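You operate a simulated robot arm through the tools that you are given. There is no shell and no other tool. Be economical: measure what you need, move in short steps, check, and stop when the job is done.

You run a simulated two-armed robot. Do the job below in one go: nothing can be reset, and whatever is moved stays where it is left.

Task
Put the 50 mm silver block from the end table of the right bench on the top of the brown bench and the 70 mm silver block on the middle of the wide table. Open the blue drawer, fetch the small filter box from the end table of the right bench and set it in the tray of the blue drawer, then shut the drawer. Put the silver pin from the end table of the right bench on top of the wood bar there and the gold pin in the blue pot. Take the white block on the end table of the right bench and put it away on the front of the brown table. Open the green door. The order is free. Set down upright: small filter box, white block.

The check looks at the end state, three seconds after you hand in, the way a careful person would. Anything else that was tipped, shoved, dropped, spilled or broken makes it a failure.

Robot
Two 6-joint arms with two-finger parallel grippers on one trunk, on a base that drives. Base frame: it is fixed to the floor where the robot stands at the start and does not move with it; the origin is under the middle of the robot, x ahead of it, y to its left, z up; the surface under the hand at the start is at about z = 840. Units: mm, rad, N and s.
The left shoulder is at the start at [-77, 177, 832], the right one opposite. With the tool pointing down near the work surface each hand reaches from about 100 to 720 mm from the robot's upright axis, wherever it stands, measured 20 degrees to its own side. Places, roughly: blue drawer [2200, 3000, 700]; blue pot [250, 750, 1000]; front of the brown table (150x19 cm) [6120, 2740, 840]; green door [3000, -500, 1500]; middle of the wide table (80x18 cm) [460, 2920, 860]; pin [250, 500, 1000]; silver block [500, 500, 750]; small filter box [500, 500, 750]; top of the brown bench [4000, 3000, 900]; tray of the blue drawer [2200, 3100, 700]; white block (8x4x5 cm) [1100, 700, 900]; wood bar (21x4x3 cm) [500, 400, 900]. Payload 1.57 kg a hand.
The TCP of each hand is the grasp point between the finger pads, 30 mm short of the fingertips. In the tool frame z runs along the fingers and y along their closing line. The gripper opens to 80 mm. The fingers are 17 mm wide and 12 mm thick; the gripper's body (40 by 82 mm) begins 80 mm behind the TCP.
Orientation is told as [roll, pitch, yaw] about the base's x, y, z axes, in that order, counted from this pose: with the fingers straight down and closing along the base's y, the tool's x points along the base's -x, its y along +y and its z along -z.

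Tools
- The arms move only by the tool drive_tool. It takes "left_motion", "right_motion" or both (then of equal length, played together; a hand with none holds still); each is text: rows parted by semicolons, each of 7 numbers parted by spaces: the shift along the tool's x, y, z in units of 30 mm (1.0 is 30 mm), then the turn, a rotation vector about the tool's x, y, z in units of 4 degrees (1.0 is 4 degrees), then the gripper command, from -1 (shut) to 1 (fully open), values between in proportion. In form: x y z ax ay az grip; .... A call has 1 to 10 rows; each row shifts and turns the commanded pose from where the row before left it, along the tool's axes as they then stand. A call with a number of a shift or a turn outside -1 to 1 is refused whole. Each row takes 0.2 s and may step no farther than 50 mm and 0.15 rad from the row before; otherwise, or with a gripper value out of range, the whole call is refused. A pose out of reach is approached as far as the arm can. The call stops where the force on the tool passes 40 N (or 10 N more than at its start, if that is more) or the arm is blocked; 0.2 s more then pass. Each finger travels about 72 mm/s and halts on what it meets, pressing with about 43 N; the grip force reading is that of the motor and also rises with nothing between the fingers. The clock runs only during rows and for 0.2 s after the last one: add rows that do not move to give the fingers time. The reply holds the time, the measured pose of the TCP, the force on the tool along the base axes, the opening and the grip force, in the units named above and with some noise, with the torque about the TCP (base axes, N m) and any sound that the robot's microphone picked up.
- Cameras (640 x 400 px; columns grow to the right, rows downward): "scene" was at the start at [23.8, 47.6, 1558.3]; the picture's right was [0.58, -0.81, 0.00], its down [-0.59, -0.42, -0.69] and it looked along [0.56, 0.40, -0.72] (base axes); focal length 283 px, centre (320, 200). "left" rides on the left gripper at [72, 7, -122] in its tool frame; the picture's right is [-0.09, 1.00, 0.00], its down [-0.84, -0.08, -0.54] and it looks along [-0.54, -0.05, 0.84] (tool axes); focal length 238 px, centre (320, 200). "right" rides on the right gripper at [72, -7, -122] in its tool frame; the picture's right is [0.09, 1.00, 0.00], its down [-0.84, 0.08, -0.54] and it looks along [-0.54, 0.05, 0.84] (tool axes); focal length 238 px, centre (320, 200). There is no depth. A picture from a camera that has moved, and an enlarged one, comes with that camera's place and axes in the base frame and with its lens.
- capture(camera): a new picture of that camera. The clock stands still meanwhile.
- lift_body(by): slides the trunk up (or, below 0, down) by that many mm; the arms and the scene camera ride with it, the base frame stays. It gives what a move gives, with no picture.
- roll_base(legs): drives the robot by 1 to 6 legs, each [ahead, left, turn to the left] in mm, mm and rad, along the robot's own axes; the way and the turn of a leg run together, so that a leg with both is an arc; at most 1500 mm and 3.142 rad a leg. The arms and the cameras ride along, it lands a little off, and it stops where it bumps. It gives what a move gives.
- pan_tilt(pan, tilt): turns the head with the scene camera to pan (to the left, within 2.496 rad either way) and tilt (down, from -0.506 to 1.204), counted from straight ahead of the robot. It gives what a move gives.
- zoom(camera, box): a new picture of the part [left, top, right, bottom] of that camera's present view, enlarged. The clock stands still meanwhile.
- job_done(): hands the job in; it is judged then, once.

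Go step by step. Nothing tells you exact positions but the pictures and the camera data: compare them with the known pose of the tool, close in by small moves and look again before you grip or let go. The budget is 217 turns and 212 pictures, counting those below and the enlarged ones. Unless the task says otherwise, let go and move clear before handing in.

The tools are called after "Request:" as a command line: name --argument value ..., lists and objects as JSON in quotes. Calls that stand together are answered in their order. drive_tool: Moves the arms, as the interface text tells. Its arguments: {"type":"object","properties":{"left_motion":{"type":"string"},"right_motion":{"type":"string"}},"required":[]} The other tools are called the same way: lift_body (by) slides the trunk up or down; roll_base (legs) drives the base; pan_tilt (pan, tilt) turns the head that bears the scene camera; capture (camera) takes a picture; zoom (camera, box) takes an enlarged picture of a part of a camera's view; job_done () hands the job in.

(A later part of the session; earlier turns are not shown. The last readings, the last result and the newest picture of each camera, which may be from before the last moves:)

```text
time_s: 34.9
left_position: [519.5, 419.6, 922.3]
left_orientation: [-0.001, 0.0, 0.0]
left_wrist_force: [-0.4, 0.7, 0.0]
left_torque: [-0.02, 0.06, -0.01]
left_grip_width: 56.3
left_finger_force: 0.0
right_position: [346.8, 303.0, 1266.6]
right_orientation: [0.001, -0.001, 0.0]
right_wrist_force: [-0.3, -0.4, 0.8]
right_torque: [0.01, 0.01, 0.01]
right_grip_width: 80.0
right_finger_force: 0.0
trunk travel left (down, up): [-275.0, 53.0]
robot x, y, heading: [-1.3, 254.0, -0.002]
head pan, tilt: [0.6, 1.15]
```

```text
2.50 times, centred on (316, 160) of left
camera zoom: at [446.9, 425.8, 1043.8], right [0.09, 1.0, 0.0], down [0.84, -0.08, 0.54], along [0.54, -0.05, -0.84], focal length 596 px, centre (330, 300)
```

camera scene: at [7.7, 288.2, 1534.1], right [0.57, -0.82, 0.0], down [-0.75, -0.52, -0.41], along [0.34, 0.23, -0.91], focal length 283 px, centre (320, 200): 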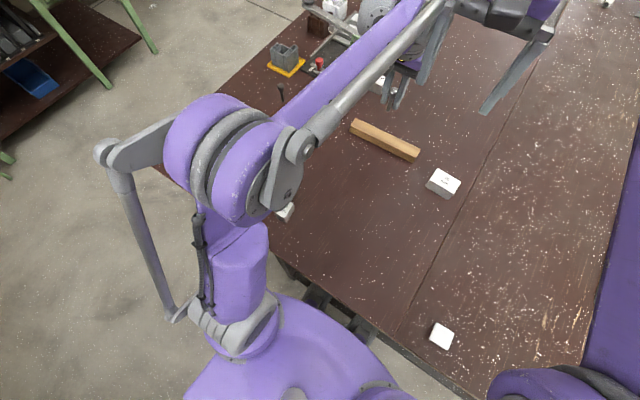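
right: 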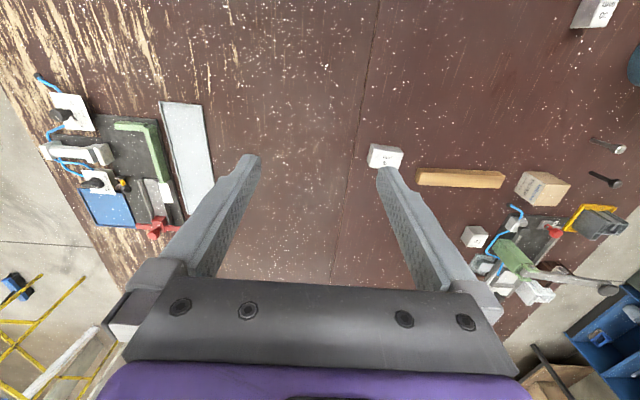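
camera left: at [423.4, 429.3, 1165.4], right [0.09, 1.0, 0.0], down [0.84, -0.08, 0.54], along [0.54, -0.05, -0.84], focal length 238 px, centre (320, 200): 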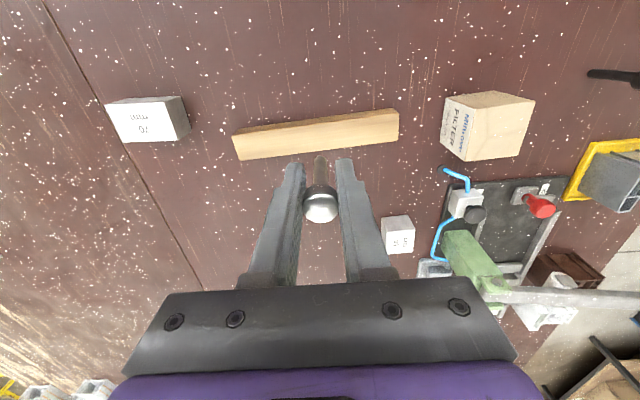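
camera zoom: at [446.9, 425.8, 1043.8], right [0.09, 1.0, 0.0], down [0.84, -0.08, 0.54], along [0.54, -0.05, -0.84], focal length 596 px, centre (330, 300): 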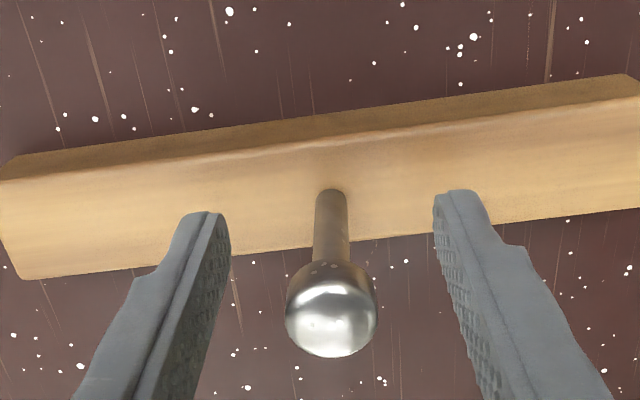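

The silver pin stands on the bar. Rise straight, then move the left hand over the filter box and the right hand over the 70 mm block.

Request:
drive_tool --left_motion "0 0 -1 0 0 0 0.4;0 0 -1 0 0 0 0.4;0 0 -1 0 0 0 0.4;0 0 -1 0 0 0 0.4;0 0 -1 0 0 0 1;0 0 -1 0 0 0 1"

Request:
drive_tool --left_motion "0.1 1 0 0 0 0 1;0.1 1 0 0 0 0 1;0.1 1 0 0 0 0 1;0.1 1 0 0 0 0 1;0.1 1 0 0 0 0 1;0 1 0 0 0 0 1;0 0.7 0 0 0 0 1" --right_motion "-0.5 -0.5 0.7 0 0 0 1;-0.5 -0.5 0.7 0 0 0 1;-0.5 -0.5 0.7 0 0 0 1;-0.5 -0.5 0.7 0 0 0 1;-0.5 -0.5 0.7 0 0 0 1;-0.5 -0.4 0.7 0 0 0 1;-0.5 0 1 0 0 0 1"

Request:
capture --camera "left"

Request:
capture --camera "right"

```text
time_s: 36.3
left_position: [518.7, 419.1, 1101.1]
left_orientation: [0.0, 0.0, 0.0]
left_wrist_force: [0.0, -0.2, -0.2]
left_torque: [0.0, 0.02, 0.02]
left_grip_width: 80.1
left_finger_force: 0.2
right_position: [345.8, 302.3, 1266.8]
right_orientation: [0.0, 0.0, 0.0]
right_wrist_force: [-0.2, 0.9, -0.9]
right_torque: [0.01, -0.04, 0.01]
right_grip_width: 80.1
right_finger_force: 0.0
trunk travel left (down, up): [-275.0, 53.0]
robot x, y, heading: [-2.8, 257.6, 0.002]
head pan, tilt: [0.6, 1.15]
```

```text
time_s: 37.9
left_position: [504.9, 621.5, 1100.9]
left_orientation: [0.0, 0.0, 0.0]
left_wrist_force: [-0.8, -0.2, -0.2]
left_torque: [0.03, 0.03, 0.0]
left_grip_width: 79.9
left_finger_force: 0.1
right_position: [452.0, 214.2, 1109.7]
right_orientation: [0.0, -0.001, 0.0]
right_wrist_force: [0.1, -0.1, 0.1]
right_torque: [-0.02, 0.0, -0.01]
right_grip_width: 80.1
right_finger_force: 0.1
trunk travel left (down, up): [-275.0, 53.0]
robot x, y, heading: [-0.3, 253.2, 0.001]
head pan, tilt: [0.6, 1.15]
```

```text
175 pictures are left
camera left: at [433.7, 627.2, 1223.5], right [0.09, 1.0, 0.0], down [0.84, -0.08, 0.54], along [0.54, -0.05, -0.84], focal length 238 px, centre (320, 200)
```

left: 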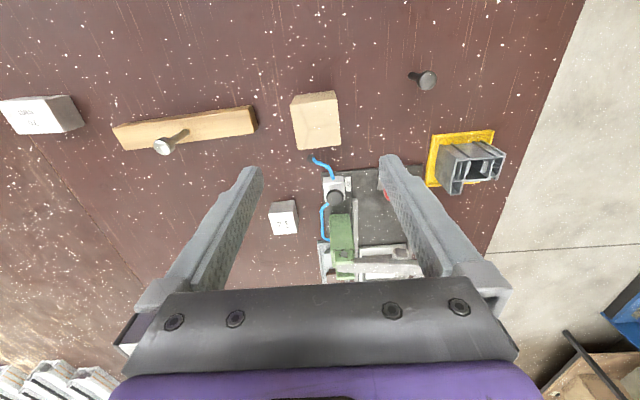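

```text
174 pictures are left
camera right: at [379.7, 208.0, 1231.4], right [-0.09, 1.0, 0.0], down [0.84, 0.08, 0.54], along [0.54, 0.05, -0.84], focal length 238 px, centre (320, 200)
```

right: 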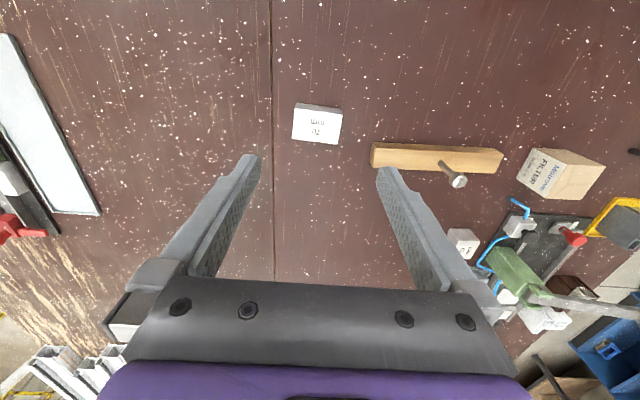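

Request:
zoom --camera "left" --box '[240, 60, 400, 160]'

Request:
zoom --camera "right" --box '[240, 70, 400, 170]'

Request:
zoom --camera "right" --box '[480, 110, 640, 210]'

```text
4.00 times, centred on (320, 110) of left
camera zoom: at [433.7, 627.2, 1223.5], right [0.09, 1.0, 0.0], down [0.84, -0.08, 0.54], along [0.54, -0.05, -0.84], focal length 953 px, centre (320, 560)
```

zoom: 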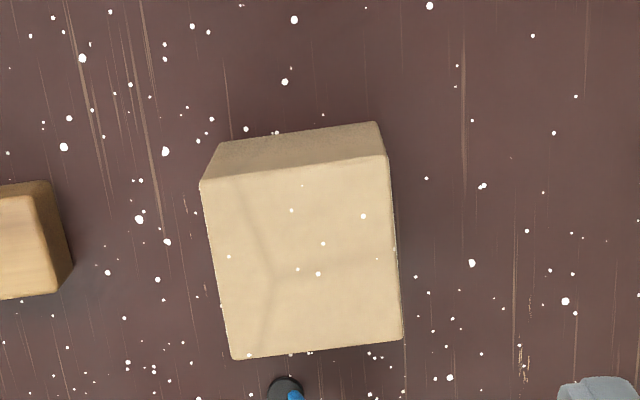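

```text
4.00 times, centred on (320, 120) of right
camera zoom: at [379.7, 208.0, 1231.4], right [-0.09, 1.0, 0.0], down [0.84, 0.08, 0.54], along [0.54, 0.05, -0.84], focal length 953 px, centre (320, 520)
```

zoom: 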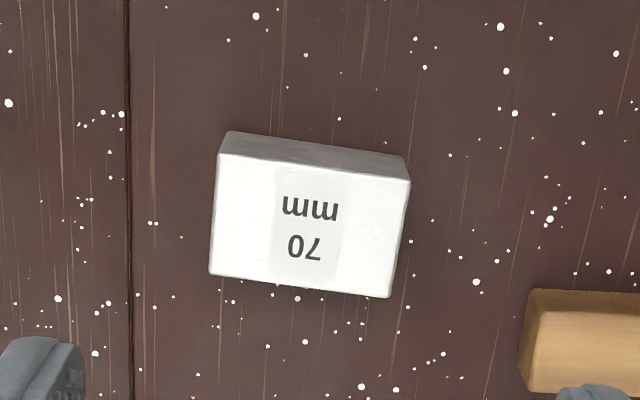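

```text
4.00 times, centred on (560, 160) of right
camera zoom: at [379.7, 208.0, 1231.4], right [-0.09, 1.0, 0.0], down [0.84, 0.08, 0.54], along [0.54, 0.05, -0.84], focal length 953 px, centre (-640, 360)
```

zoom: 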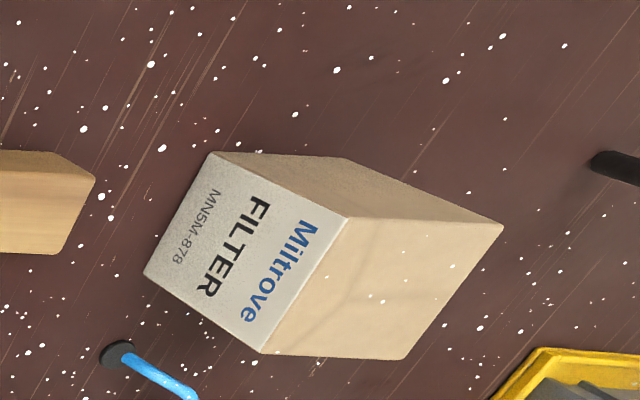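

Filter box (~60×58×70 mm) is centred at about (520, 615), the 70 mm block (~70×45×30) at about (481, 212), each slightly turned. Move both hands above, aligned, and check.

Request:
drive_tool --left_motion "-0.5 -0.22 0.3 0 0 -0.8 1;0 0 1 0 0 0 1;0 0 1 0 0 0 1;0 0 1 0 0 0 1;0 0 1 0 0 0 1" --right_motion "-0.97 -0.05 0.3 0 0 0.72 1;0 0 1 0 0 0 1;0 0 1 0 0 0 1;0 0 1 0 0 0 1;0 0 1 0 0 0 1"

Request:
capture --camera "left"

Request:
capture --camera "right"

```text
time_s: 39.1
left_position: [518.3, 614.0, 973.3]
left_orientation: [-0.001, 0.001, 0.056]
left_wrist_force: [0.0, 0.1, -0.1]
left_torque: [0.01, 0.0, -0.02]
left_grip_width: 79.9
left_finger_force: 0.0
right_position: [477.9, 213.8, 981.7]
right_orientation: [0.0, 0.001, -0.05]
right_wrist_force: [0.4, 0.6, -0.8]
right_torque: [-0.01, 0.03, -0.03]
right_grip_width: 80.2
right_finger_force: 0.1
trunk travel left (down, up): [-275.0, 53.0]
robot x, y, heading: [1.0, 252.1, 0.0]
head pan, tilt: [0.6, 1.15]
```

```text
170 pictures are left
camera left: at [446.2, 616.0, 1095.9], right [0.04, 1.0, 0.0], down [0.84, -0.03, 0.54], along [0.54, -0.02, -0.84], focal length 238 px, centre (320, 200)
```

left: 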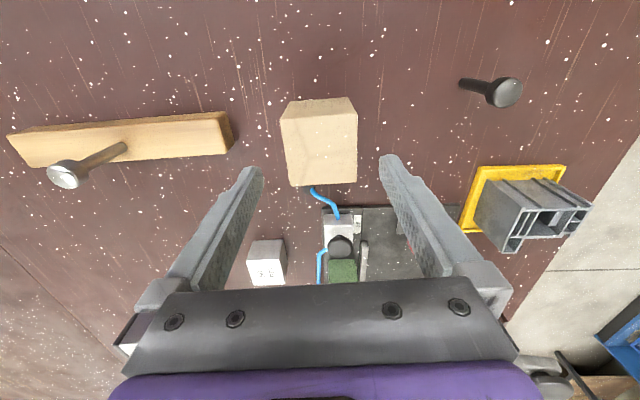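

```text
169 pictures are left
camera right: at [405.5, 209.3, 1103.4], right [-0.04, 1.0, 0.0], down [0.84, 0.04, 0.54], along [0.54, 0.02, -0.84], focal length 238 px, centre (320, 200)
```

right: 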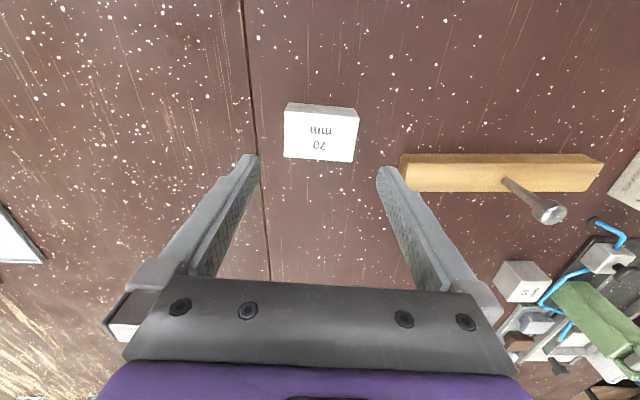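

Both aligned within a couple mm. Descend and grip both.

Request:
drive_tool --left_motion "0 0 0.8 0 0 0 1;0 0 0.8 0 0 0 1;0 0 0.8 0 0 0 1;0 0 0.7 0 0 0 1" --right_motion "-0.13 -0.08 0.9 0 0 0 1;0 0 0.9 0 0 0 1;0 0 0.9 0 0 0 1;0 0 0.85 0 0 0 1"

Request:
capture --camera "right"

Request:
capture --camera "left"

```text
time_s: 40.1
left_position: [518.0, 616.1, 880.5]
left_orientation: [-0.002, -0.001, 0.056]
left_wrist_force: [0.1, -0.2, -0.2]
left_torque: [0.02, 0.01, -0.01]
left_grip_width: 80.0
left_finger_force: 0.0
right_position: [484.9, 213.0, 874.0]
right_orientation: [-0.001, 0.001, -0.051]
right_wrist_force: [0.5, -0.5, 0.2]
right_torque: [-0.02, 0.02, -0.01]
right_grip_width: 80.0
right_finger_force: 0.1
trunk travel left (down, up): [-275.0, 53.0]
robot x, y, heading: [-4.3, 254.3, 0.002]
head pan, tilt: [0.6, 1.15]
```

```text
168 pictures are left
camera right: at [411.3, 208.7, 996.7], right [-0.04, 1.0, 0.0], down [0.84, 0.04, 0.54], along [0.54, 0.02, -0.84], focal length 238 px, centre (320, 200)
```

right: 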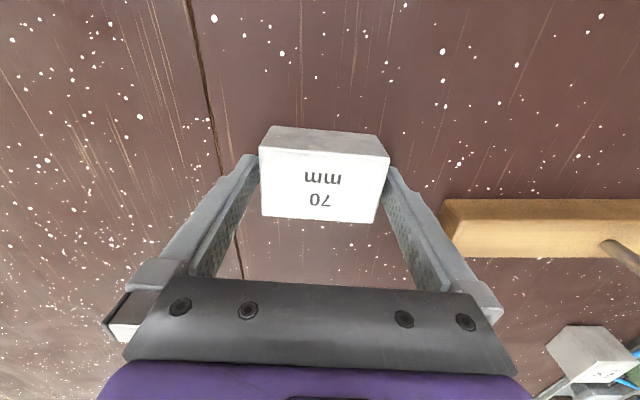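

```text
167 pictures are left
camera left: at [446.3, 617.9, 1001.0], right [0.04, 1.0, 0.0], down [0.84, -0.03, 0.54], along [0.54, -0.02, -0.84], focal length 238 px, centre (320, 200)
```

left: 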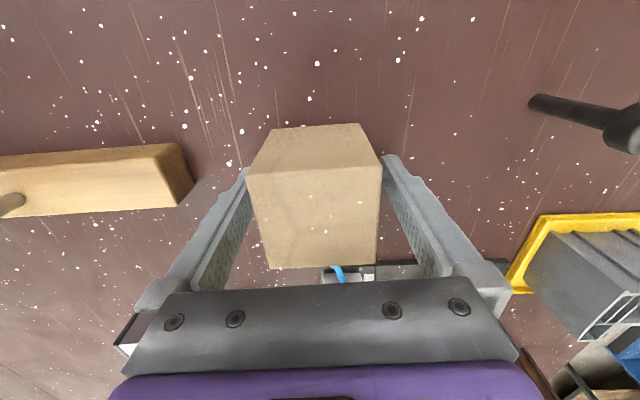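

Both items are between the fingers. Close both.

Request:
drive_tool --left_motion "0 0 0 0 0 0 -1;0 0 0 0 0 0 -1;0 0 0 0 0 0 -1" --right_motion "0 0 0 0 0 0 -1;0 0 0 0 0 0 -1;0 0 0 0 0 0 -1"

Request:
drive_tool --left_motion "0 0 -1 0 0 0 -1;0 0 -1 0 0 0 -1;0 0 -1 0 0 0 -1;0 0 -1 0 0 0 -1;0 0 -1 0 0 0 -1;0 0 -1 0 0 0 -1;0 0 -1 0 0 0 -1;0 0 -1 0 0 0 -1" --right_motion "0 0 -1 0 0 0 -1;0 0 -1 0 0 0 -1;0 0 -1 0 0 0 -1;0 0 -1 0 0 0 -1;0 0 -1 0 0 0 -1;0 0 -1 0 0 0 -1;0 0 -1 0 0 0 -1;0 0 -1 0 0 0 -1"

Request:
capture --camera "right"

Request:
capture --camera "left"

```text
time_s: 40.9
left_position: [517.8, 614.9, 879.7]
left_orientation: [0.0, 0.0, 0.055]
left_wrist_force: [-0.5, -0.8, 0.4]
left_torque: [0.02, 0.01, 0.03]
left_grip_width: 59.4
left_finger_force: 42.8
right_position: [483.7, 212.7, 874.7]
right_orientation: [0.001, -0.001, -0.05]
right_wrist_force: [-0.5, -1.3, -0.6]
right_torque: [-0.01, -0.02, 0.02]
right_grip_width: 69.6
right_finger_force: 43.2
trunk travel left (down, up): [-275.0, 53.0]
robot x, y, heading: [1.5, 252.7, -0.004]
head pan, tilt: [0.6, 1.15]
```

```text
time_s: 42.7
left_position: [519.0, 614.6, 1120.9]
left_orientation: [0.001, 0.0, 0.055]
left_wrist_force: [-0.6, 0.7, -2.1]
left_torque: [0.01, -0.06, -0.03]
left_grip_width: 59.7
left_finger_force: 43.5
right_position: [484.2, 211.0, 1116.4]
right_orientation: [0.001, 0.0, -0.051]
right_wrist_force: [0.6, -0.1, -1.5]
right_torque: [-0.01, -0.02, -0.02]
right_grip_width: 69.7
right_finger_force: 43.3
trunk travel left (down, up): [-275.0, 53.0]
robot x, y, heading: [1.2, 252.7, 0.003]
head pan, tilt: [0.6, 1.15]
```

```text
166 pictures are left
camera right: at [411.0, 206.5, 1237.9], right [-0.04, 1.0, 0.0], down [0.84, 0.04, 0.54], along [0.54, 0.02, -0.84], focal length 238 px, centre (320, 200)
```

right: 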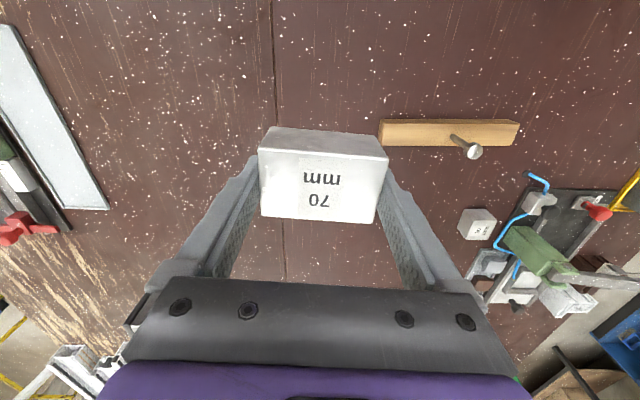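

```text
165 pictures are left
camera left: at [447.0, 616.9, 1242.8], right [0.04, 1.0, 0.0], down [0.84, -0.03, 0.54], along [0.54, -0.02, -0.84], focal length 238 px, centre (320, 200)
```

left: 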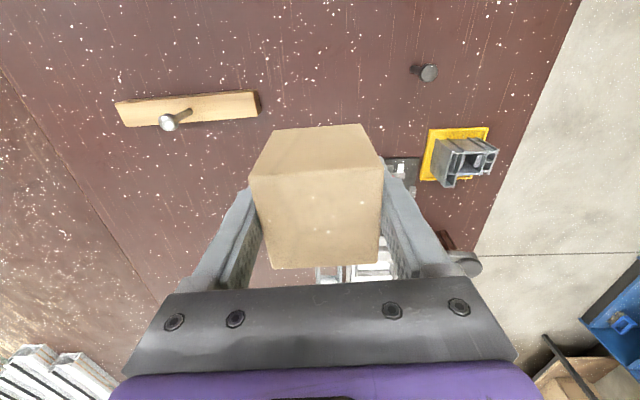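

Both items held. Now back away from the bench, go to the left aisle, turn to face the wall side, and stop in front of the wide table for a look.

Request:
roll_base --legs '[[-500, 0, 0], [0, 1230, 0], [0, 0, 1.571], [0, -900, 0]]'

Request:
pan_tilt --pan 0 --tilt 0.5

Request:
capture --camera "scene"

```text
time_s: 68.0
left_position: [6.4, 2010.8, 1120.4]
left_orientation: [0.001, 0.0, 1.678]
left_wrist_force: [-0.3, -0.3, -0.3]
left_torque: [-0.01, 0.03, 0.01]
left_grip_width: 59.5
left_finger_force: 43.2
right_position: [412.7, 1996.6, 1116.0]
right_orientation: [0.0, 0.0, 1.572]
right_wrist_force: [0.3, 0.1, -2.4]
right_torque: [-0.01, 0.03, 0.03]
right_grip_width: 69.7
right_finger_force: 42.8
trunk travel left (down, up): [-275.0, 53.0]
robot x, y, heading: [392.8, 1509.0, 1.619]
head pan, tilt: [0.6, 1.15]
```

```text
time_s: 69.0
left_position: [5.8, 2011.5, 1120.8]
left_orientation: [0.0, 0.0, 1.676]
left_wrist_force: [0.2, 0.6, -1.2]
left_torque: [-0.05, -0.01, 0.03]
left_grip_width: 59.6
left_finger_force: 42.9
right_position: [411.7, 1995.9, 1115.6]
right_orientation: [0.001, 0.001, 1.57]
right_wrist_force: [0.8, -0.3, -1.9]
right_torque: [0.01, -0.02, 0.0]
right_grip_width: 69.3
right_finger_force: 43.4
trunk travel left (down, up): [-275.0, 53.0]
robot x, y, heading: [392.5, 1508.4, 1.622]
head pan, tilt: [0.0, 0.499]
```

```text
164 pictures are left
camera scene: at [389.5, 1561.7, 1584.8], right [1.0, 0.05, 0.0], down [0.02, -0.48, -0.88], along [-0.05, 0.88, -0.48], focal length 283 px, centre (320, 200)
```

scene: 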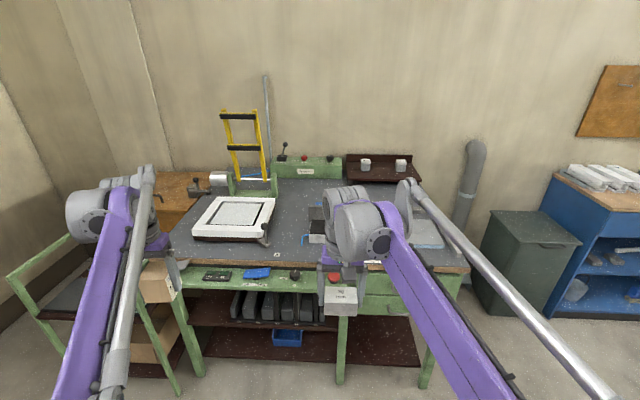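

Let me look closer at the table top.

Request:
zoom --camera "scene" --box '[160, 140, 480, 300]'

Request:
capture --camera "right"

```text
2.00 times, centred on (320, 220) of scene
camera zoom: at [389.5, 1561.7, 1584.8], right [1.0, 0.05, 0.0], down [0.02, -0.48, -0.88], along [-0.05, 0.88, -0.48], focal length 566 px, centre (320, 160)
```

zoom: 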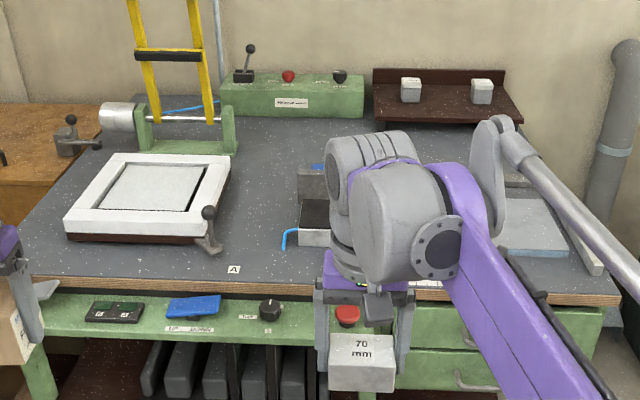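

```text
162 pictures are left
camera right: at [417.7, 1923.6, 1237.4], right [-1.0, -0.09, 0.0], down [-0.08, 0.84, 0.54], along [-0.05, 0.54, -0.84], focal length 238 px, centre (320, 200)
```

right: 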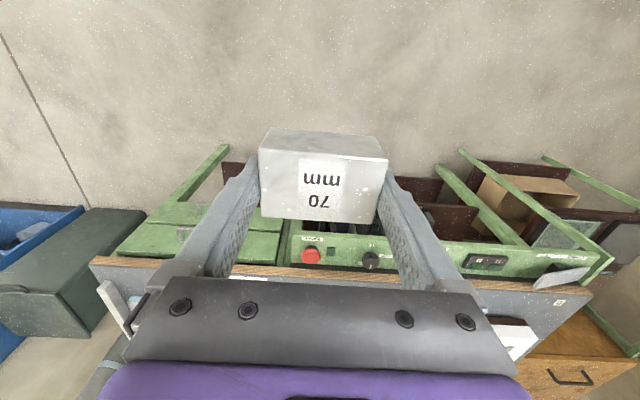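

The right arm blocks the view; shift the robot right a bit and look back at the table.

Request:
roll_base --legs '[[0, -500, -0.05]]'

Request:
pan_tilt --pan 0.3 --tilt 0.5

Request:
capture --camera "scene"

```text
time_s: 73.9
left_position: [525.5, 2042.3, 1120.9]
left_orientation: [0.0, -0.001, 1.632]
left_wrist_force: [0.5, -0.9, -0.3]
left_torque: [0.01, 0.0, 0.01]
left_grip_width: 59.3
left_finger_force: 43.0
right_position: [930.2, 2008.7, 1116.8]
right_orientation: [-0.001, -0.001, 1.525]
right_wrist_force: [0.6, -0.3, -1.4]
right_torque: [0.03, -0.02, 0.0]
right_grip_width: 69.8
right_finger_force: 43.0
trunk travel left (down, up): [-275.0, 53.0]
robot x, y, heading: [888.4, 1521.7, 1.576]
head pan, tilt: [0.0, 0.499]
```

```text
time_s: 74.7
left_position: [525.4, 2041.4, 1120.8]
left_orientation: [0.001, 0.0, 1.629]
left_wrist_force: [-1.0, 0.2, -0.3]
left_torque: [0.04, 0.01, -0.01]
left_grip_width: 59.3
left_finger_force: 42.9
right_position: [929.9, 2008.8, 1115.6]
right_orientation: [0.001, -0.001, 1.528]
right_wrist_force: [-0.6, 0.2, -1.4]
right_torque: [0.01, 0.02, -0.02]
right_grip_width: 69.5
right_finger_force: 43.1
trunk travel left (down, up): [-275.0, 53.0]
robot x, y, heading: [891.5, 1525.7, 1.569]
head pan, tilt: [0.3, 0.499]
```

```text
161 pictures are left
camera scene: at [860.3, 1571.2, 1584.9], right [0.95, 0.3, 0.0], down [0.14, -0.46, -0.88], along [-0.26, 0.84, -0.48], focal length 283 px, centre (320, 200)
```

scene: 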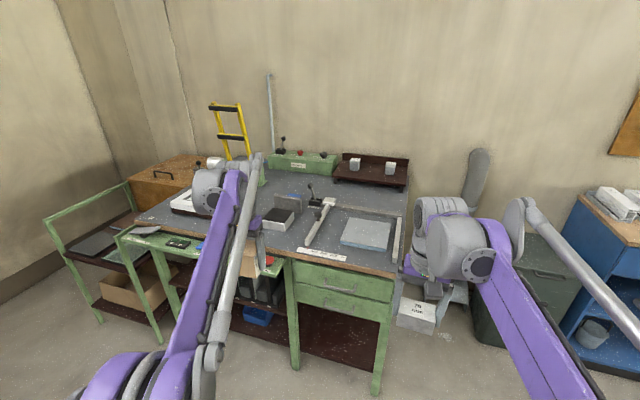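

Request:
zoom --camera "scene" --box '[240, 130, 440, 270]'

Request:
pan_tilt --pan 0.3 --tilt 1.1

Request:
capture --camera "scene"

```text
2.86 times, centred on (340, 200) of scene
camera zoom: at [860.3, 1571.2, 1584.9], right [0.95, 0.3, 0.0], down [0.14, -0.46, -0.88], along [-0.26, 0.84, -0.48], focal length 809 px, centre (263, 200)
```

zoom: 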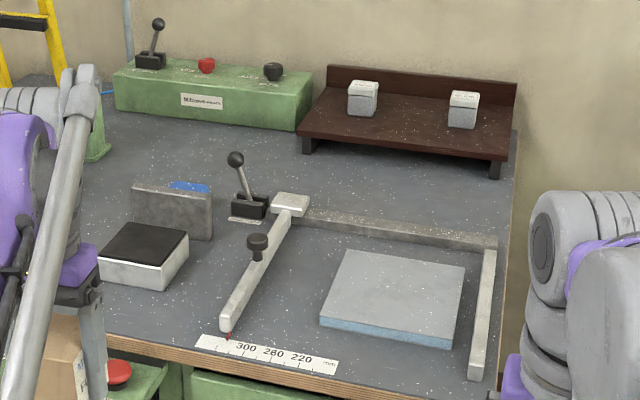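

```text
time_s: 75.7
left_position: [525.9, 2041.3, 1120.6]
left_orientation: [-0.002, -0.001, 1.633]
left_wrist_force: [-0.3, 0.2, -1.0]
left_torque: [0.0, 0.0, 0.01]
left_grip_width: 59.2
left_finger_force: 43.1
right_position: [929.3, 2008.0, 1115.8]
right_orientation: [0.0, 0.0, 1.524]
right_wrist_force: [-0.6, 0.3, -0.9]
right_torque: [0.02, -0.01, -0.01]
right_grip_width: 69.6
right_finger_force: 43.2
trunk travel left (down, up): [-275.0, 53.0]
robot x, y, heading: [887.6, 1522.6, 1.577]
head pan, tilt: [0.3, 1.1]
```

```text
159 pictures are left
camera scene: at [868.6, 1544.7, 1537.3], right [0.95, 0.3, 0.0], down [0.27, -0.85, -0.45], along [-0.14, 0.43, -0.89], focal length 283 px, centre (320, 200)
```

scene: 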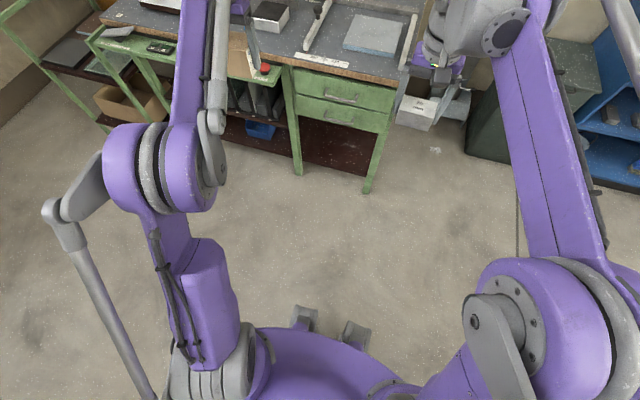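

The free band in the middle of the wide table lies around x 450–850, y 2850–3000, between the fences and the back shelf. Drive in front of it in steps.

Request:
roll_base --legs '[[0, 188, 0], [600, 0, 0]]'

Request:
pan_tilt --pan -0.1 --tilt 0.9

Request:
capture --camera "scene"

Request:
capture --camera "right"

```text
time_s: 81.0
left_position: [340.9, 2646.9, 1120.8]
left_orientation: [-0.001, 0.001, 1.624]
left_wrist_force: [-0.7, 0.4, -0.8]
left_torque: [0.03, 0.0, 0.0]
left_grip_width: 59.4
left_finger_force: 43.0
right_position: [744.7, 2609.5, 1114.6]
right_orientation: [0.0, 0.0, 1.517]
right_wrist_force: [-0.2, 0.6, -1.7]
right_torque: [0.04, 0.02, 0.01]
right_grip_width: 69.7
right_finger_force: 42.9
trunk travel left (down, up): [-275.0, 53.0]
robot x, y, heading: [696.6, 2123.2, 1.569]
head pan, tilt: [0.3, 1.1]
```

```text
time_s: 81.8
left_position: [341.4, 2646.7, 1121.1]
left_orientation: [0.0, -0.001, 1.623]
left_wrist_force: [-0.4, -0.7, -0.6]
left_torque: [0.0, 0.02, 0.02]
left_grip_width: 59.3
left_finger_force: 42.8
right_position: [743.9, 2609.7, 1115.1]
right_orientation: [0.0, 0.0, 1.516]
right_wrist_force: [0.4, -0.6, -1.4]
right_torque: [0.01, 0.0, 0.01]
right_grip_width: 69.5
right_finger_force: 43.1
trunk travel left (down, up): [-275.0, 53.0]
robot x, y, heading: [698.5, 2123.7, 1.566]
head pan, tilt: [-0.099, 0.901]
```

```text
158 pictures are left
camera scene: at [705.8, 2160.5, 1551.0], right [0.99, -0.1, 0.0], down [-0.08, -0.78, -0.62], along [0.06, 0.62, -0.78], focal length 283 px, centre (320, 200)
```

scene: 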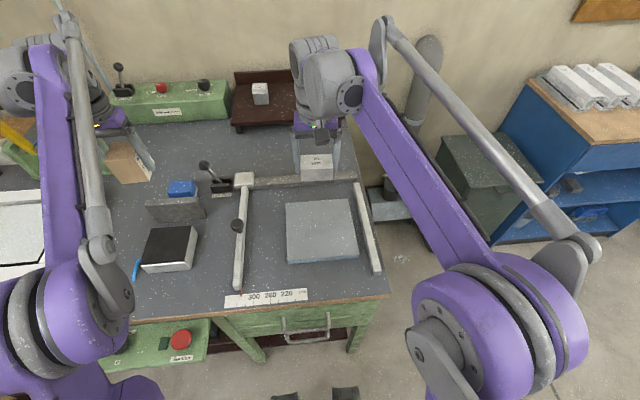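

```text
157 pictures are left
camera right: at [746.0, 2536.2, 1237.5], right [-1.0, -0.04, 0.0], down [-0.03, 0.84, 0.54], along [-0.02, 0.54, -0.84], focal length 238 px, centre (320, 200)
```

right: 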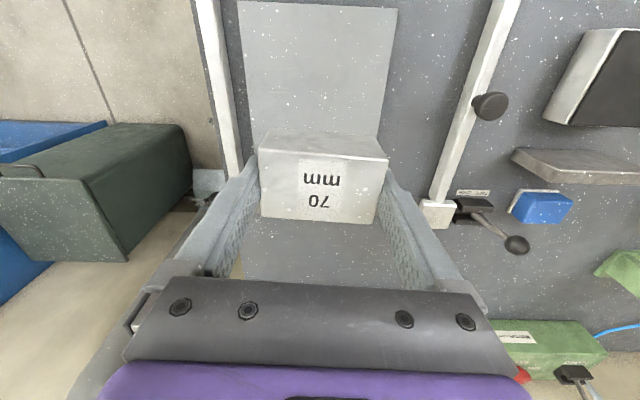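

Go forward another 115 mm, then extend the right arm over the band.

Request:
roll_base --legs '[[115, 0, 0]]'

Request:
drive_tool --right_motion "-0.9 0.3 0 0 0 0 -1;-0.9 0.3 0 0 0 0 -1;-0.9 0.3 0 0 0 0 -1;-0.9 0.3 0 0 0 0 -1;-0.9 0.3 0 0 0 0 -1;-0.9 0.3 0 0 0 0 -1"

Request:
capture --camera "right"

Request:
capture --camera "scene"

```text
time_s: 83.0
left_position: [321.9, 2732.9, 1118.8]
left_orientation: [-0.003, 0.002, 1.629]
left_wrist_force: [-1.0, 0.8, -1.6]
left_torque: [-0.07, -0.08, 0.02]
left_grip_width: 59.6
left_finger_force: 43.2
right_position: [726.2, 2700.9, 1115.0]
right_orientation: [-0.004, 0.003, 1.523]
right_wrist_force: [-0.8, -0.7, -2.2]
right_torque: [-0.06, -0.06, 0.02]
right_grip_width: 69.6
right_finger_force: 43.2
trunk travel left (down, up): [-275.0, 53.0]
robot x, y, heading: [687.0, 2209.3, 1.574]
head pan, tilt: [-0.099, 0.901]
stopped in leg 1: the robot was blocked; the commanded pose is now the measured one
```

```text
time_s: 84.4
left_position: [325.2, 2730.9, 1121.8]
left_orientation: [-0.001, 0.001, 1.632]
left_wrist_force: [0.0, 0.8, -1.5]
left_torque: [-0.04, -0.02, -0.02]
left_grip_width: 59.3
left_finger_force: 43.0
right_position: [699.4, 2796.6, 1109.0]
right_orientation: [-0.002, 0.001, 1.525]
right_wrist_force: [0.2, 0.1, -1.6]
right_torque: [0.03, -0.04, 0.0]
right_grip_width: 69.5
right_finger_force: 43.7
right hand out of reach, approached as far as the arm can: row 4, 5, 6
trunk travel left (down, up): [-275.0, 53.0]
robot x, y, heading: [683.3, 2213.7, 1.573]
head pan, tilt: [-0.099, 0.901]
```

```text
156 pictures are left
camera right: at [701.8, 2722.6, 1230.2], right [-1.0, -0.05, 0.0], down [-0.04, 0.84, 0.54], along [-0.02, 0.54, -0.84], focal length 238 px, centre (320, 200)
```

right: 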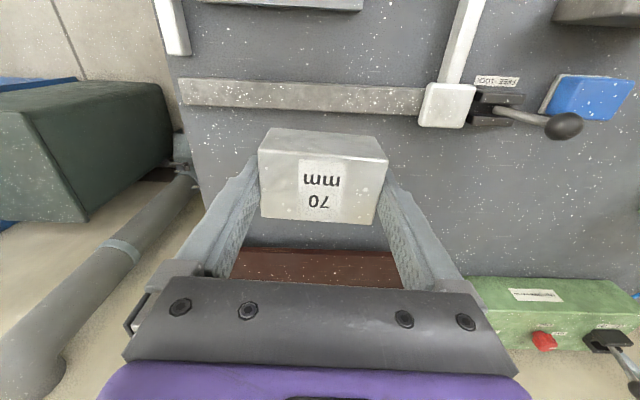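

```text
155 pictures are left
camera scene: at [692.5, 2247.3, 1551.0], right [1.0, -0.09, 0.0], down [-0.07, -0.78, -0.62], along [0.06, 0.62, -0.78], focal length 283 px, centre (320, 200)
```

scene: 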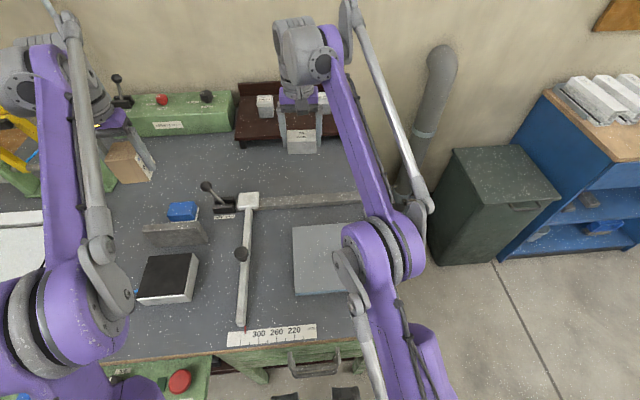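

The base touched something at y≈2212, so the rest must come from the arm. Lower arm gives more reach: raise the trunk, lower the hand to ~1000, then extend.

Request:
lift_body --by 50

Request:
drive_tool --right_motion "0 -0.2 1 0 0 0 -1;0 -0.2 1 0 0 0 -1;0 -0.2 1 0 0 0 -1;0 -0.2 1 0 0 0 -1;0 -0.2 1 0 0 0 -1"

Request:
capture --camera "right"

```text
time_s: 85.3
left_position: [324.9, 2729.0, 1170.7]
left_orientation: [-0.001, -0.001, 1.629]
left_wrist_force: [-0.9, 0.9, -1.5]
left_torque: [0.02, 0.03, 0.03]
left_grip_width: 59.4
left_finger_force: 43.2
right_position: [702.1, 2796.4, 1158.2]
right_orientation: [0.001, 0.0, 1.525]
right_wrist_force: [0.6, 0.2, -1.7]
right_torque: [0.02, -0.01, -0.01]
right_grip_width: 69.6
right_finger_force: 42.6
trunk travel left (down, up): [-325.0, 3.0]
robot x, y, heading: [686.8, 2210.6, 1.573]
head pan, tilt: [-0.099, 0.901]
```

```text
time_s: 86.5
left_position: [324.7, 2730.5, 1171.2]
left_orientation: [-0.002, 0.001, 1.631]
left_wrist_force: [0.4, -1.2, -1.2]
left_torque: [0.0, 0.0, 0.02]
left_grip_width: 59.5
left_finger_force: 43.1
right_position: [729.8, 2794.4, 1007.6]
right_orientation: [-0.002, 0.001, 1.523]
right_wrist_force: [0.2, -0.5, -2.3]
right_torque: [0.01, -0.02, 0.03]
right_grip_width: 69.7
right_finger_force: 43.3
trunk travel left (down, up): [-325.0, 3.0]
robot x, y, heading: [686.0, 2216.0, 1.576]
head pan, tilt: [-0.099, 0.901]
```

```text
154 pictures are left
camera right: at [732.8, 2722.1, 1129.1], right [-1.0, -0.05, 0.0], down [-0.04, 0.84, 0.54], along [-0.02, 0.54, -0.84], focal length 238 px, centre (320, 200)
```

right: 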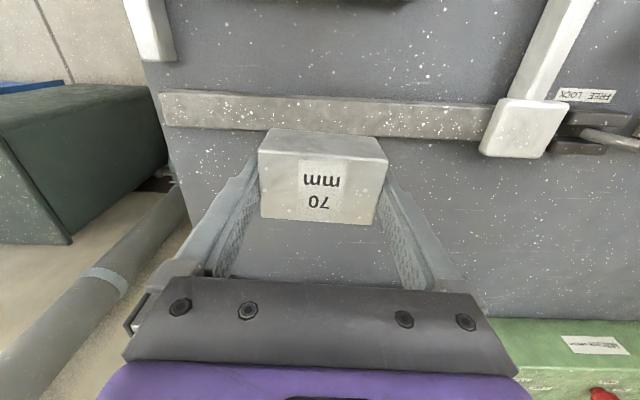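

Extend forward ~85 mm now.

Request:
drive_tool --right_motion "-0.9 0 0.3 0 0 0 -1;-0.9 0 0.3 0 0 0 -1;-0.9 0 0.3 0 0 0 -1"

Request:
capture --camera "right"

Request:
capture --camera "scene"

```text
time_s: 87.3
left_position: [324.3, 2730.2, 1170.4]
left_orientation: [-0.002, 0.001, 1.63]
left_wrist_force: [-0.3, -0.4, -1.4]
left_torque: [-0.02, -0.04, 0.01]
left_grip_width: 59.5
left_finger_force: 43.0
right_position: [733.0, 2876.7, 981.8]
right_orientation: [0.0, -0.001, 1.522]
right_wrist_force: [0.6, -0.5, -1.8]
right_torque: [0.0, 0.0, 0.02]
right_grip_width: 69.8
right_finger_force: 43.0
trunk travel left (down, up): [-325.0, 3.0]
robot x, y, heading: [685.3, 2212.4, 1.575]
head pan, tilt: [-0.099, 0.901]
```

```text
153 pictures are left
camera right: at [735.9, 2804.1, 1103.0], right [-1.0, -0.05, 0.0], down [-0.04, 0.84, 0.54], along [-0.02, 0.54, -0.84], focal length 238 px, centre (320, 200)
```

right: 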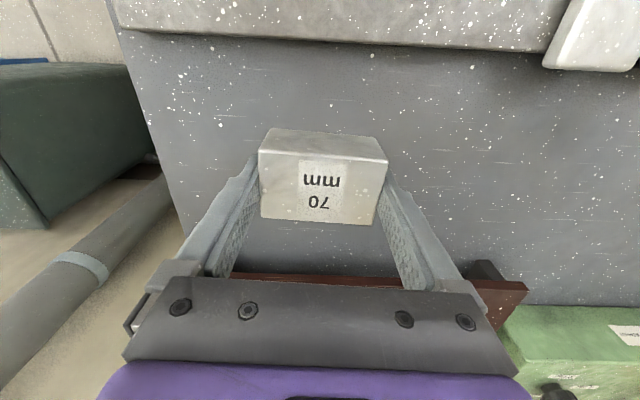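

```text
152 pictures are left
camera scene: at [692.8, 2246.2, 1604.0], right [1.0, -0.09, 0.0], down [-0.07, -0.78, -0.62], along [0.06, 0.62, -0.78], focal length 283 px, centre (320, 200)
```

scene: 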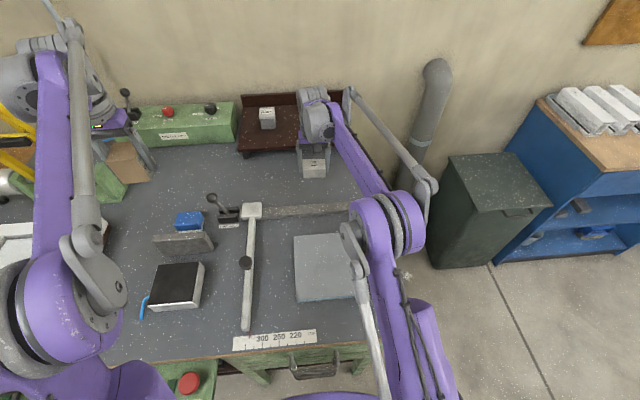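

Good; extend a little more and lower to just above the surface.

Request:
drive_tool --right_motion "-0.7 0 0.5 0 0 0 -1;0 0 1 0 0 0 -1;0 0 0.8 0 0 0 -1"

Request:
drive_tool --right_motion "0 0 0.2 0 0 0 -1"

Request:
capture --camera "right"

```text
time_s: 88.1
left_position: [323.9, 2729.4, 1170.4]
left_orientation: [-0.001, -0.001, 1.629]
left_wrist_force: [-0.7, 0.3, -0.8]
left_torque: [-0.01, 0.01, -0.01]
left_grip_width: 59.3
left_finger_force: 43.4
right_position: [736.7, 2898.3, 909.6]
right_orientation: [0.002, 0.001, 1.525]
right_wrist_force: [-0.2, 0.2, -2.6]
right_torque: [-0.04, 0.04, 0.0]
right_grip_width: 69.5
right_finger_force: 42.7
trunk travel left (down, up): [-325.0, 3.0]
robot x, y, heading: [688.0, 2211.2, 1.577]
head pan, tilt: [-0.099, 0.901]
```

```text
time_s: 88.5
left_position: [324.7, 2730.2, 1170.5]
left_orientation: [-0.002, 0.0, 1.63]
left_wrist_force: [0.4, 0.1, -0.7]
left_torque: [0.0, 0.0, 0.01]
left_grip_width: 59.6
left_finger_force: 43.1
right_position: [736.2, 2897.4, 904.3]
right_orientation: [0.001, 0.0, 1.523]
right_wrist_force: [0.1, -1.3, -2.3]
right_torque: [-0.02, 0.01, 0.02]
right_grip_width: 69.4
right_finger_force: 42.6
trunk travel left (down, up): [-325.0, 3.0]
robot x, y, heading: [685.2, 2211.7, 1.575]
head pan, tilt: [-0.099, 0.901]
```

```text
151 pictures are left
camera right: at [739.2, 2824.1, 1026.9], right [-1.0, -0.05, 0.0], down [-0.04, 0.84, 0.54], along [-0.02, 0.54, -0.84], focal length 238 px, centre (320, 200)
```

right: 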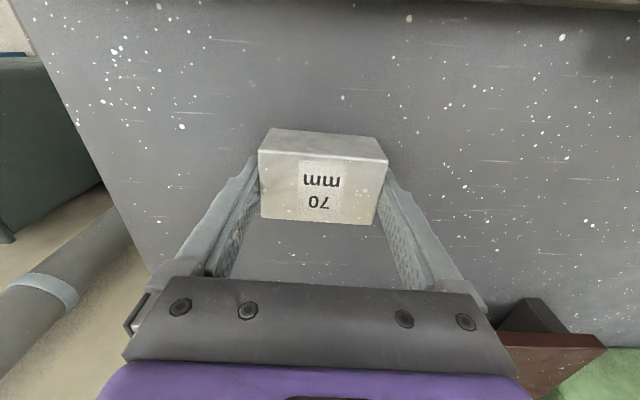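

Lower in 3 mm steps until contact.

Request:
drive_tool --right_motion "0 0 0.1 0 0 0 -1;0 0 0.1 0 0 0 -1"

Request:
drive_tool --right_motion "0 0 0.08 0 0 0 -1"

Request:
drive_tool --right_motion "0 0 0.06 0 0 0 -1"

```text
time_s: 89.1
left_position: [324.2, 2729.8, 1170.1]
left_orientation: [-0.001, 0.0, 1.63]
left_wrist_force: [0.7, -0.5, -1.8]
left_torque: [0.0, -0.01, 0.05]
left_grip_width: 59.3
left_finger_force: 42.7
right_position: [734.9, 2896.4, 899.2]
right_orientation: [0.0, 0.0, 1.525]
right_wrist_force: [0.0, 0.2, -1.6]
right_torque: [-0.01, -0.04, 0.0]
right_grip_width: 69.6
right_finger_force: 43.1
trunk travel left (down, up): [-325.0, 3.0]
robot x, y, heading: [686.2, 2211.7, 1.574]
head pan, tilt: [-0.099, 0.901]
```

```text
time_s: 89.5
left_position: [324.1, 2729.1, 1169.9]
left_orientation: [-0.003, 0.0, 1.631]
left_wrist_force: [0.8, -0.5, -1.0]
left_torque: [-0.01, 0.03, -0.01]
left_grip_width: 59.3
left_finger_force: 42.8
right_position: [737.0, 2896.7, 896.8]
right_orientation: [-0.001, 0.0, 1.524]
right_wrist_force: [-0.4, 0.4, -2.2]
right_torque: [0.03, 0.0, 0.01]
right_grip_width: 69.5
right_finger_force: 42.9
trunk travel left (down, up): [-325.0, 3.0]
robot x, y, heading: [684.2, 2212.0, 1.58]
head pan, tilt: [-0.099, 0.901]
```

```text
time_s: 89.9
left_position: [323.6, 2729.4, 1170.7]
left_orientation: [-0.001, 0.0, 1.631]
left_wrist_force: [0.5, 0.3, -0.8]
left_torque: [0.03, -0.01, 0.01]
left_grip_width: 59.4
left_finger_force: 43.3
right_position: [737.1, 2897.3, 893.7]
right_orientation: [0.001, 0.0, 1.523]
right_wrist_force: [-0.7, 0.1, -1.9]
right_torque: [0.0, 0.0, 0.02]
right_grip_width: 69.6
right_finger_force: 42.9
trunk travel left (down, up): [-325.0, 3.0]
robot x, y, heading: [686.2, 2214.9, 1.572]
head pan, tilt: [-0.099, 0.901]
```

Request:
drive_tool --right_motion "0 0 0.08 0 0 0 -1"

Request:
drive_tool --right_motion "0 0 0.08 0 0 0 -1"

Request:
drive_tool --right_motion "0 0 0.08 0 0 0 -1"

```text
time_s: 90.3
left_position: [324.2, 2728.7, 1171.6]
left_orientation: [-0.001, -0.002, 1.63]
left_wrist_force: [-0.3, 0.4, -1.0]
left_torque: [0.02, -0.02, 0.03]
left_grip_width: 59.6
left_finger_force: 43.3
right_position: [735.7, 2896.6, 894.9]
right_orientation: [-0.001, -0.003, 1.524]
right_wrist_force: [1.1, 1.6, 11.6]
right_torque: [-0.2, 0.24, 0.02]
right_grip_width: 69.6
right_finger_force: 43.2
trunk travel left (down, up): [-325.0, 3.0]
robot x, y, heading: [682.2, 2212.1, 1.579]
head pan, tilt: [-0.099, 0.901]
```

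```text
time_s: 90.7
left_position: [324.2, 2727.6, 1173.5]
left_orientation: [0.0, -0.004, 1.63]
left_wrist_force: [-0.7, 0.2, -0.5]
left_torque: [0.01, -0.03, 0.02]
left_grip_width: 59.6
left_finger_force: 42.9
right_position: [735.6, 2895.4, 892.2]
right_orientation: [-0.001, -0.003, 1.524]
right_wrist_force: [-0.1, 5.2, 32.3]
right_torque: [0.14, 0.23, -0.01]
right_grip_width: 68.6
right_finger_force: 42.9
trunk travel left (down, up): [-325.0, 3.0]
robot x, y, heading: [683.1, 2213.8, 1.577]
head pan, tilt: [-0.099, 0.901]
```

```text
time_s: 91.1
left_position: [324.9, 2728.1, 1171.0]
left_orientation: [-0.002, 0.001, 1.631]
left_wrist_force: [0.8, -0.9, -1.6]
left_torque: [0.01, 0.0, -0.01]
left_grip_width: 59.3
left_finger_force: 43.3
right_position: [736.2, 2894.6, 891.0]
right_orientation: [0.001, -0.002, 1.523]
right_wrist_force: [-0.3, 5.9, 32.3]
right_torque: [0.04, 0.21, -0.03]
right_grip_width: 69.6
right_finger_force: 42.6
trunk travel left (down, up): [-325.0, 3.0]
robot x, y, heading: [682.5, 2210.1, 1.574]
head pan, tilt: [-0.099, 0.901]
```

On the surface. Ease up, open, and rise.

Request:
drive_tool --right_motion "0 0 -0.1 0 0 0 -1;0 0 0 0 0 0 1;0 0 0 0 0 0 1;0 0 0 0 0 0 1"

Request:
drive_tool --right_motion "0 0 -0.5 0 0 0 1;0 0 -1 0 0 0 1;0 0 -1 0 0 0 1;0 0 -1 0 0 0 1"

Request:
capture --camera "right"

```text
time_s: 92.1
left_position: [325.5, 2730.0, 1170.2]
left_orientation: [-0.002, 0.0, 1.63]
left_wrist_force: [0.4, -0.6, -1.3]
left_torque: [0.02, 0.01, 0.01]
left_grip_width: 59.4
left_finger_force: 42.9
right_position: [736.3, 2895.3, 890.7]
right_orientation: [0.0, 0.002, 1.526]
right_wrist_force: [0.5, 0.6, 0.0]
right_torque: [0.0, 0.0, -0.02]
right_grip_width: 80.0
right_finger_force: 0.1
trunk travel left (down, up): [-325.0, 3.0]
robot x, y, heading: [682.8, 2214.3, 1.577]
head pan, tilt: [-0.099, 0.901]
```

```text
time_s: 93.1
left_position: [326.1, 2729.8, 1170.8]
left_orientation: [-0.001, 0.0, 1.63]
left_wrist_force: [0.2, 0.2, -1.0]
left_torque: [-0.02, 0.01, 0.01]
left_grip_width: 59.3
left_finger_force: 43.1
right_position: [736.3, 2896.8, 997.6]
right_orientation: [-0.002, 0.0, 1.524]
right_wrist_force: [-0.3, 0.2, 0.7]
right_torque: [0.03, -0.01, -0.01]
right_grip_width: 80.1
right_finger_force: 0.0
trunk travel left (down, up): [-325.0, 3.0]
robot x, y, heading: [684.8, 2208.4, 1.574]
head pan, tilt: [-0.099, 0.901]
```

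```text
150 pictures are left
camera right: at [738.1, 2823.3, 1119.2], right [-1.0, -0.05, 0.0], down [-0.04, 0.84, 0.54], along [-0.02, 0.54, -0.84], focal length 238 px, centre (320, 200)
```

right: 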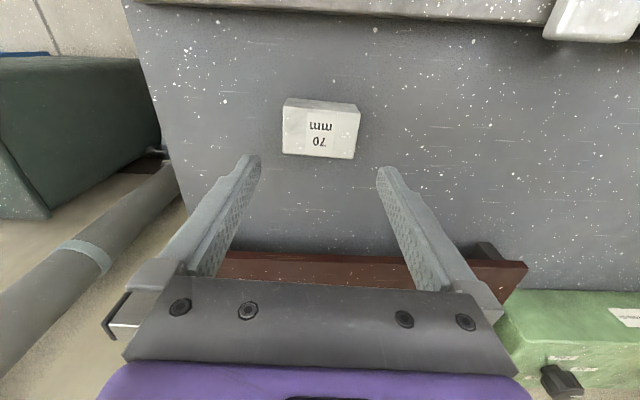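

The 70 mm block stands in the band. Retract the right arm, back off, and move to view the blue cabinet.

Request:
drive_tool --right_motion "0 0 -1 0 0 0 1;0.5 0 -1 0 0 0 1;1 0 -1 0 0 0 1;1 0 -1 0 0 0 1;1 0 0 0 0 0 1;1 0 0 0 0 0 1;1 0 0 0 0 0 1;1 0 0 0 0 0 1;1 0 0 0 0 0 1;1 0 0 0 0 0 1"

Request:
roll_base --legs '[[-600, 0, 0], [0, -1350, 0]]'

Request:
pan_tilt --pan -0.15 --tilt 0.5

Request:
capture --camera "scene"

```text
time_s: 95.3
left_position: [323.8, 2728.9, 1171.3]
left_orientation: [-0.002, -0.001, 1.632]
left_wrist_force: [0.2, 0.6, -0.8]
left_torque: [0.01, 0.0, 0.04]
left_grip_width: 59.2
left_finger_force: 43.1
right_position: [723.2, 2642.2, 1116.4]
right_orientation: [-0.002, -0.002, 1.523]
right_wrist_force: [0.3, -0.1, 0.3]
right_torque: [0.01, -0.03, 0.01]
right_grip_width: 80.1
right_finger_force: 0.1
trunk travel left (down, up): [-325.0, 3.0]
robot x, y, heading: [683.1, 2206.9, 1.575]
head pan, tilt: [-0.099, 0.901]
```

```text
time_s: 110.5
left_position: [1697.0, 2135.6, 1170.5]
left_orientation: [-0.002, 0.0, 1.623]
left_wrist_force: [-0.8, 0.3, -0.7]
left_torque: [0.01, -0.02, -0.02]
left_grip_width: 59.5
left_finger_force: 43.0
right_position: [2095.6, 2046.2, 1117.0]
right_orientation: [-0.001, 0.0, 1.519]
right_wrist_force: [-0.5, 0.0, 0.6]
right_torque: [0.0, 0.04, -0.04]
right_grip_width: 80.2
right_finger_force: 0.0
trunk travel left (down, up): [-325.0, 3.0]
robot x, y, heading: [2057.7, 1616.1, 1.571]
head pan, tilt: [-0.099, 0.901]
```

```text
time_s: 111.3
left_position: [1696.6, 2135.8, 1171.1]
left_orientation: [-0.002, 0.001, 1.626]
left_wrist_force: [0.0, 0.0, -1.5]
left_torque: [0.02, 0.05, 0.01]
left_grip_width: 59.4
left_finger_force: 42.7
right_position: [2095.9, 2046.8, 1115.4]
right_orientation: [-0.001, 0.0, 1.52]
right_wrist_force: [-0.1, 0.1, 0.5]
right_torque: [-0.04, 0.02, -0.04]
right_grip_width: 80.2
right_finger_force: 0.1
trunk travel left (down, up): [-325.0, 3.0]
robot x, y, heading: [2056.8, 1615.3, 1.573]
head pan, tilt: [-0.15, 0.499]
```

```text
149 pictures are left
camera scene: at [2068.8, 1663.1, 1637.8], right [0.99, -0.15, 0.0], down [-0.07, -0.47, -0.88], along [0.13, 0.87, -0.48], focal length 283 px, centre (320, 200)
```

scene: 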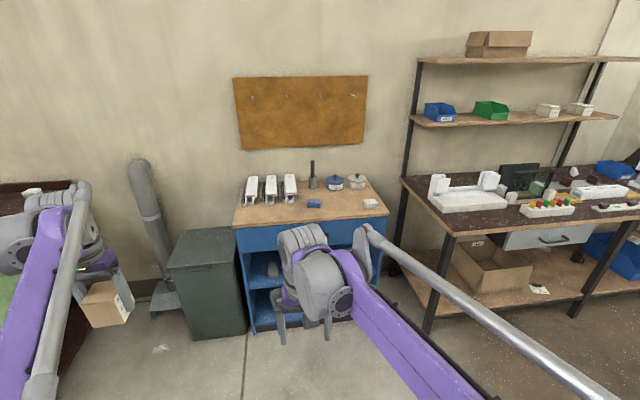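

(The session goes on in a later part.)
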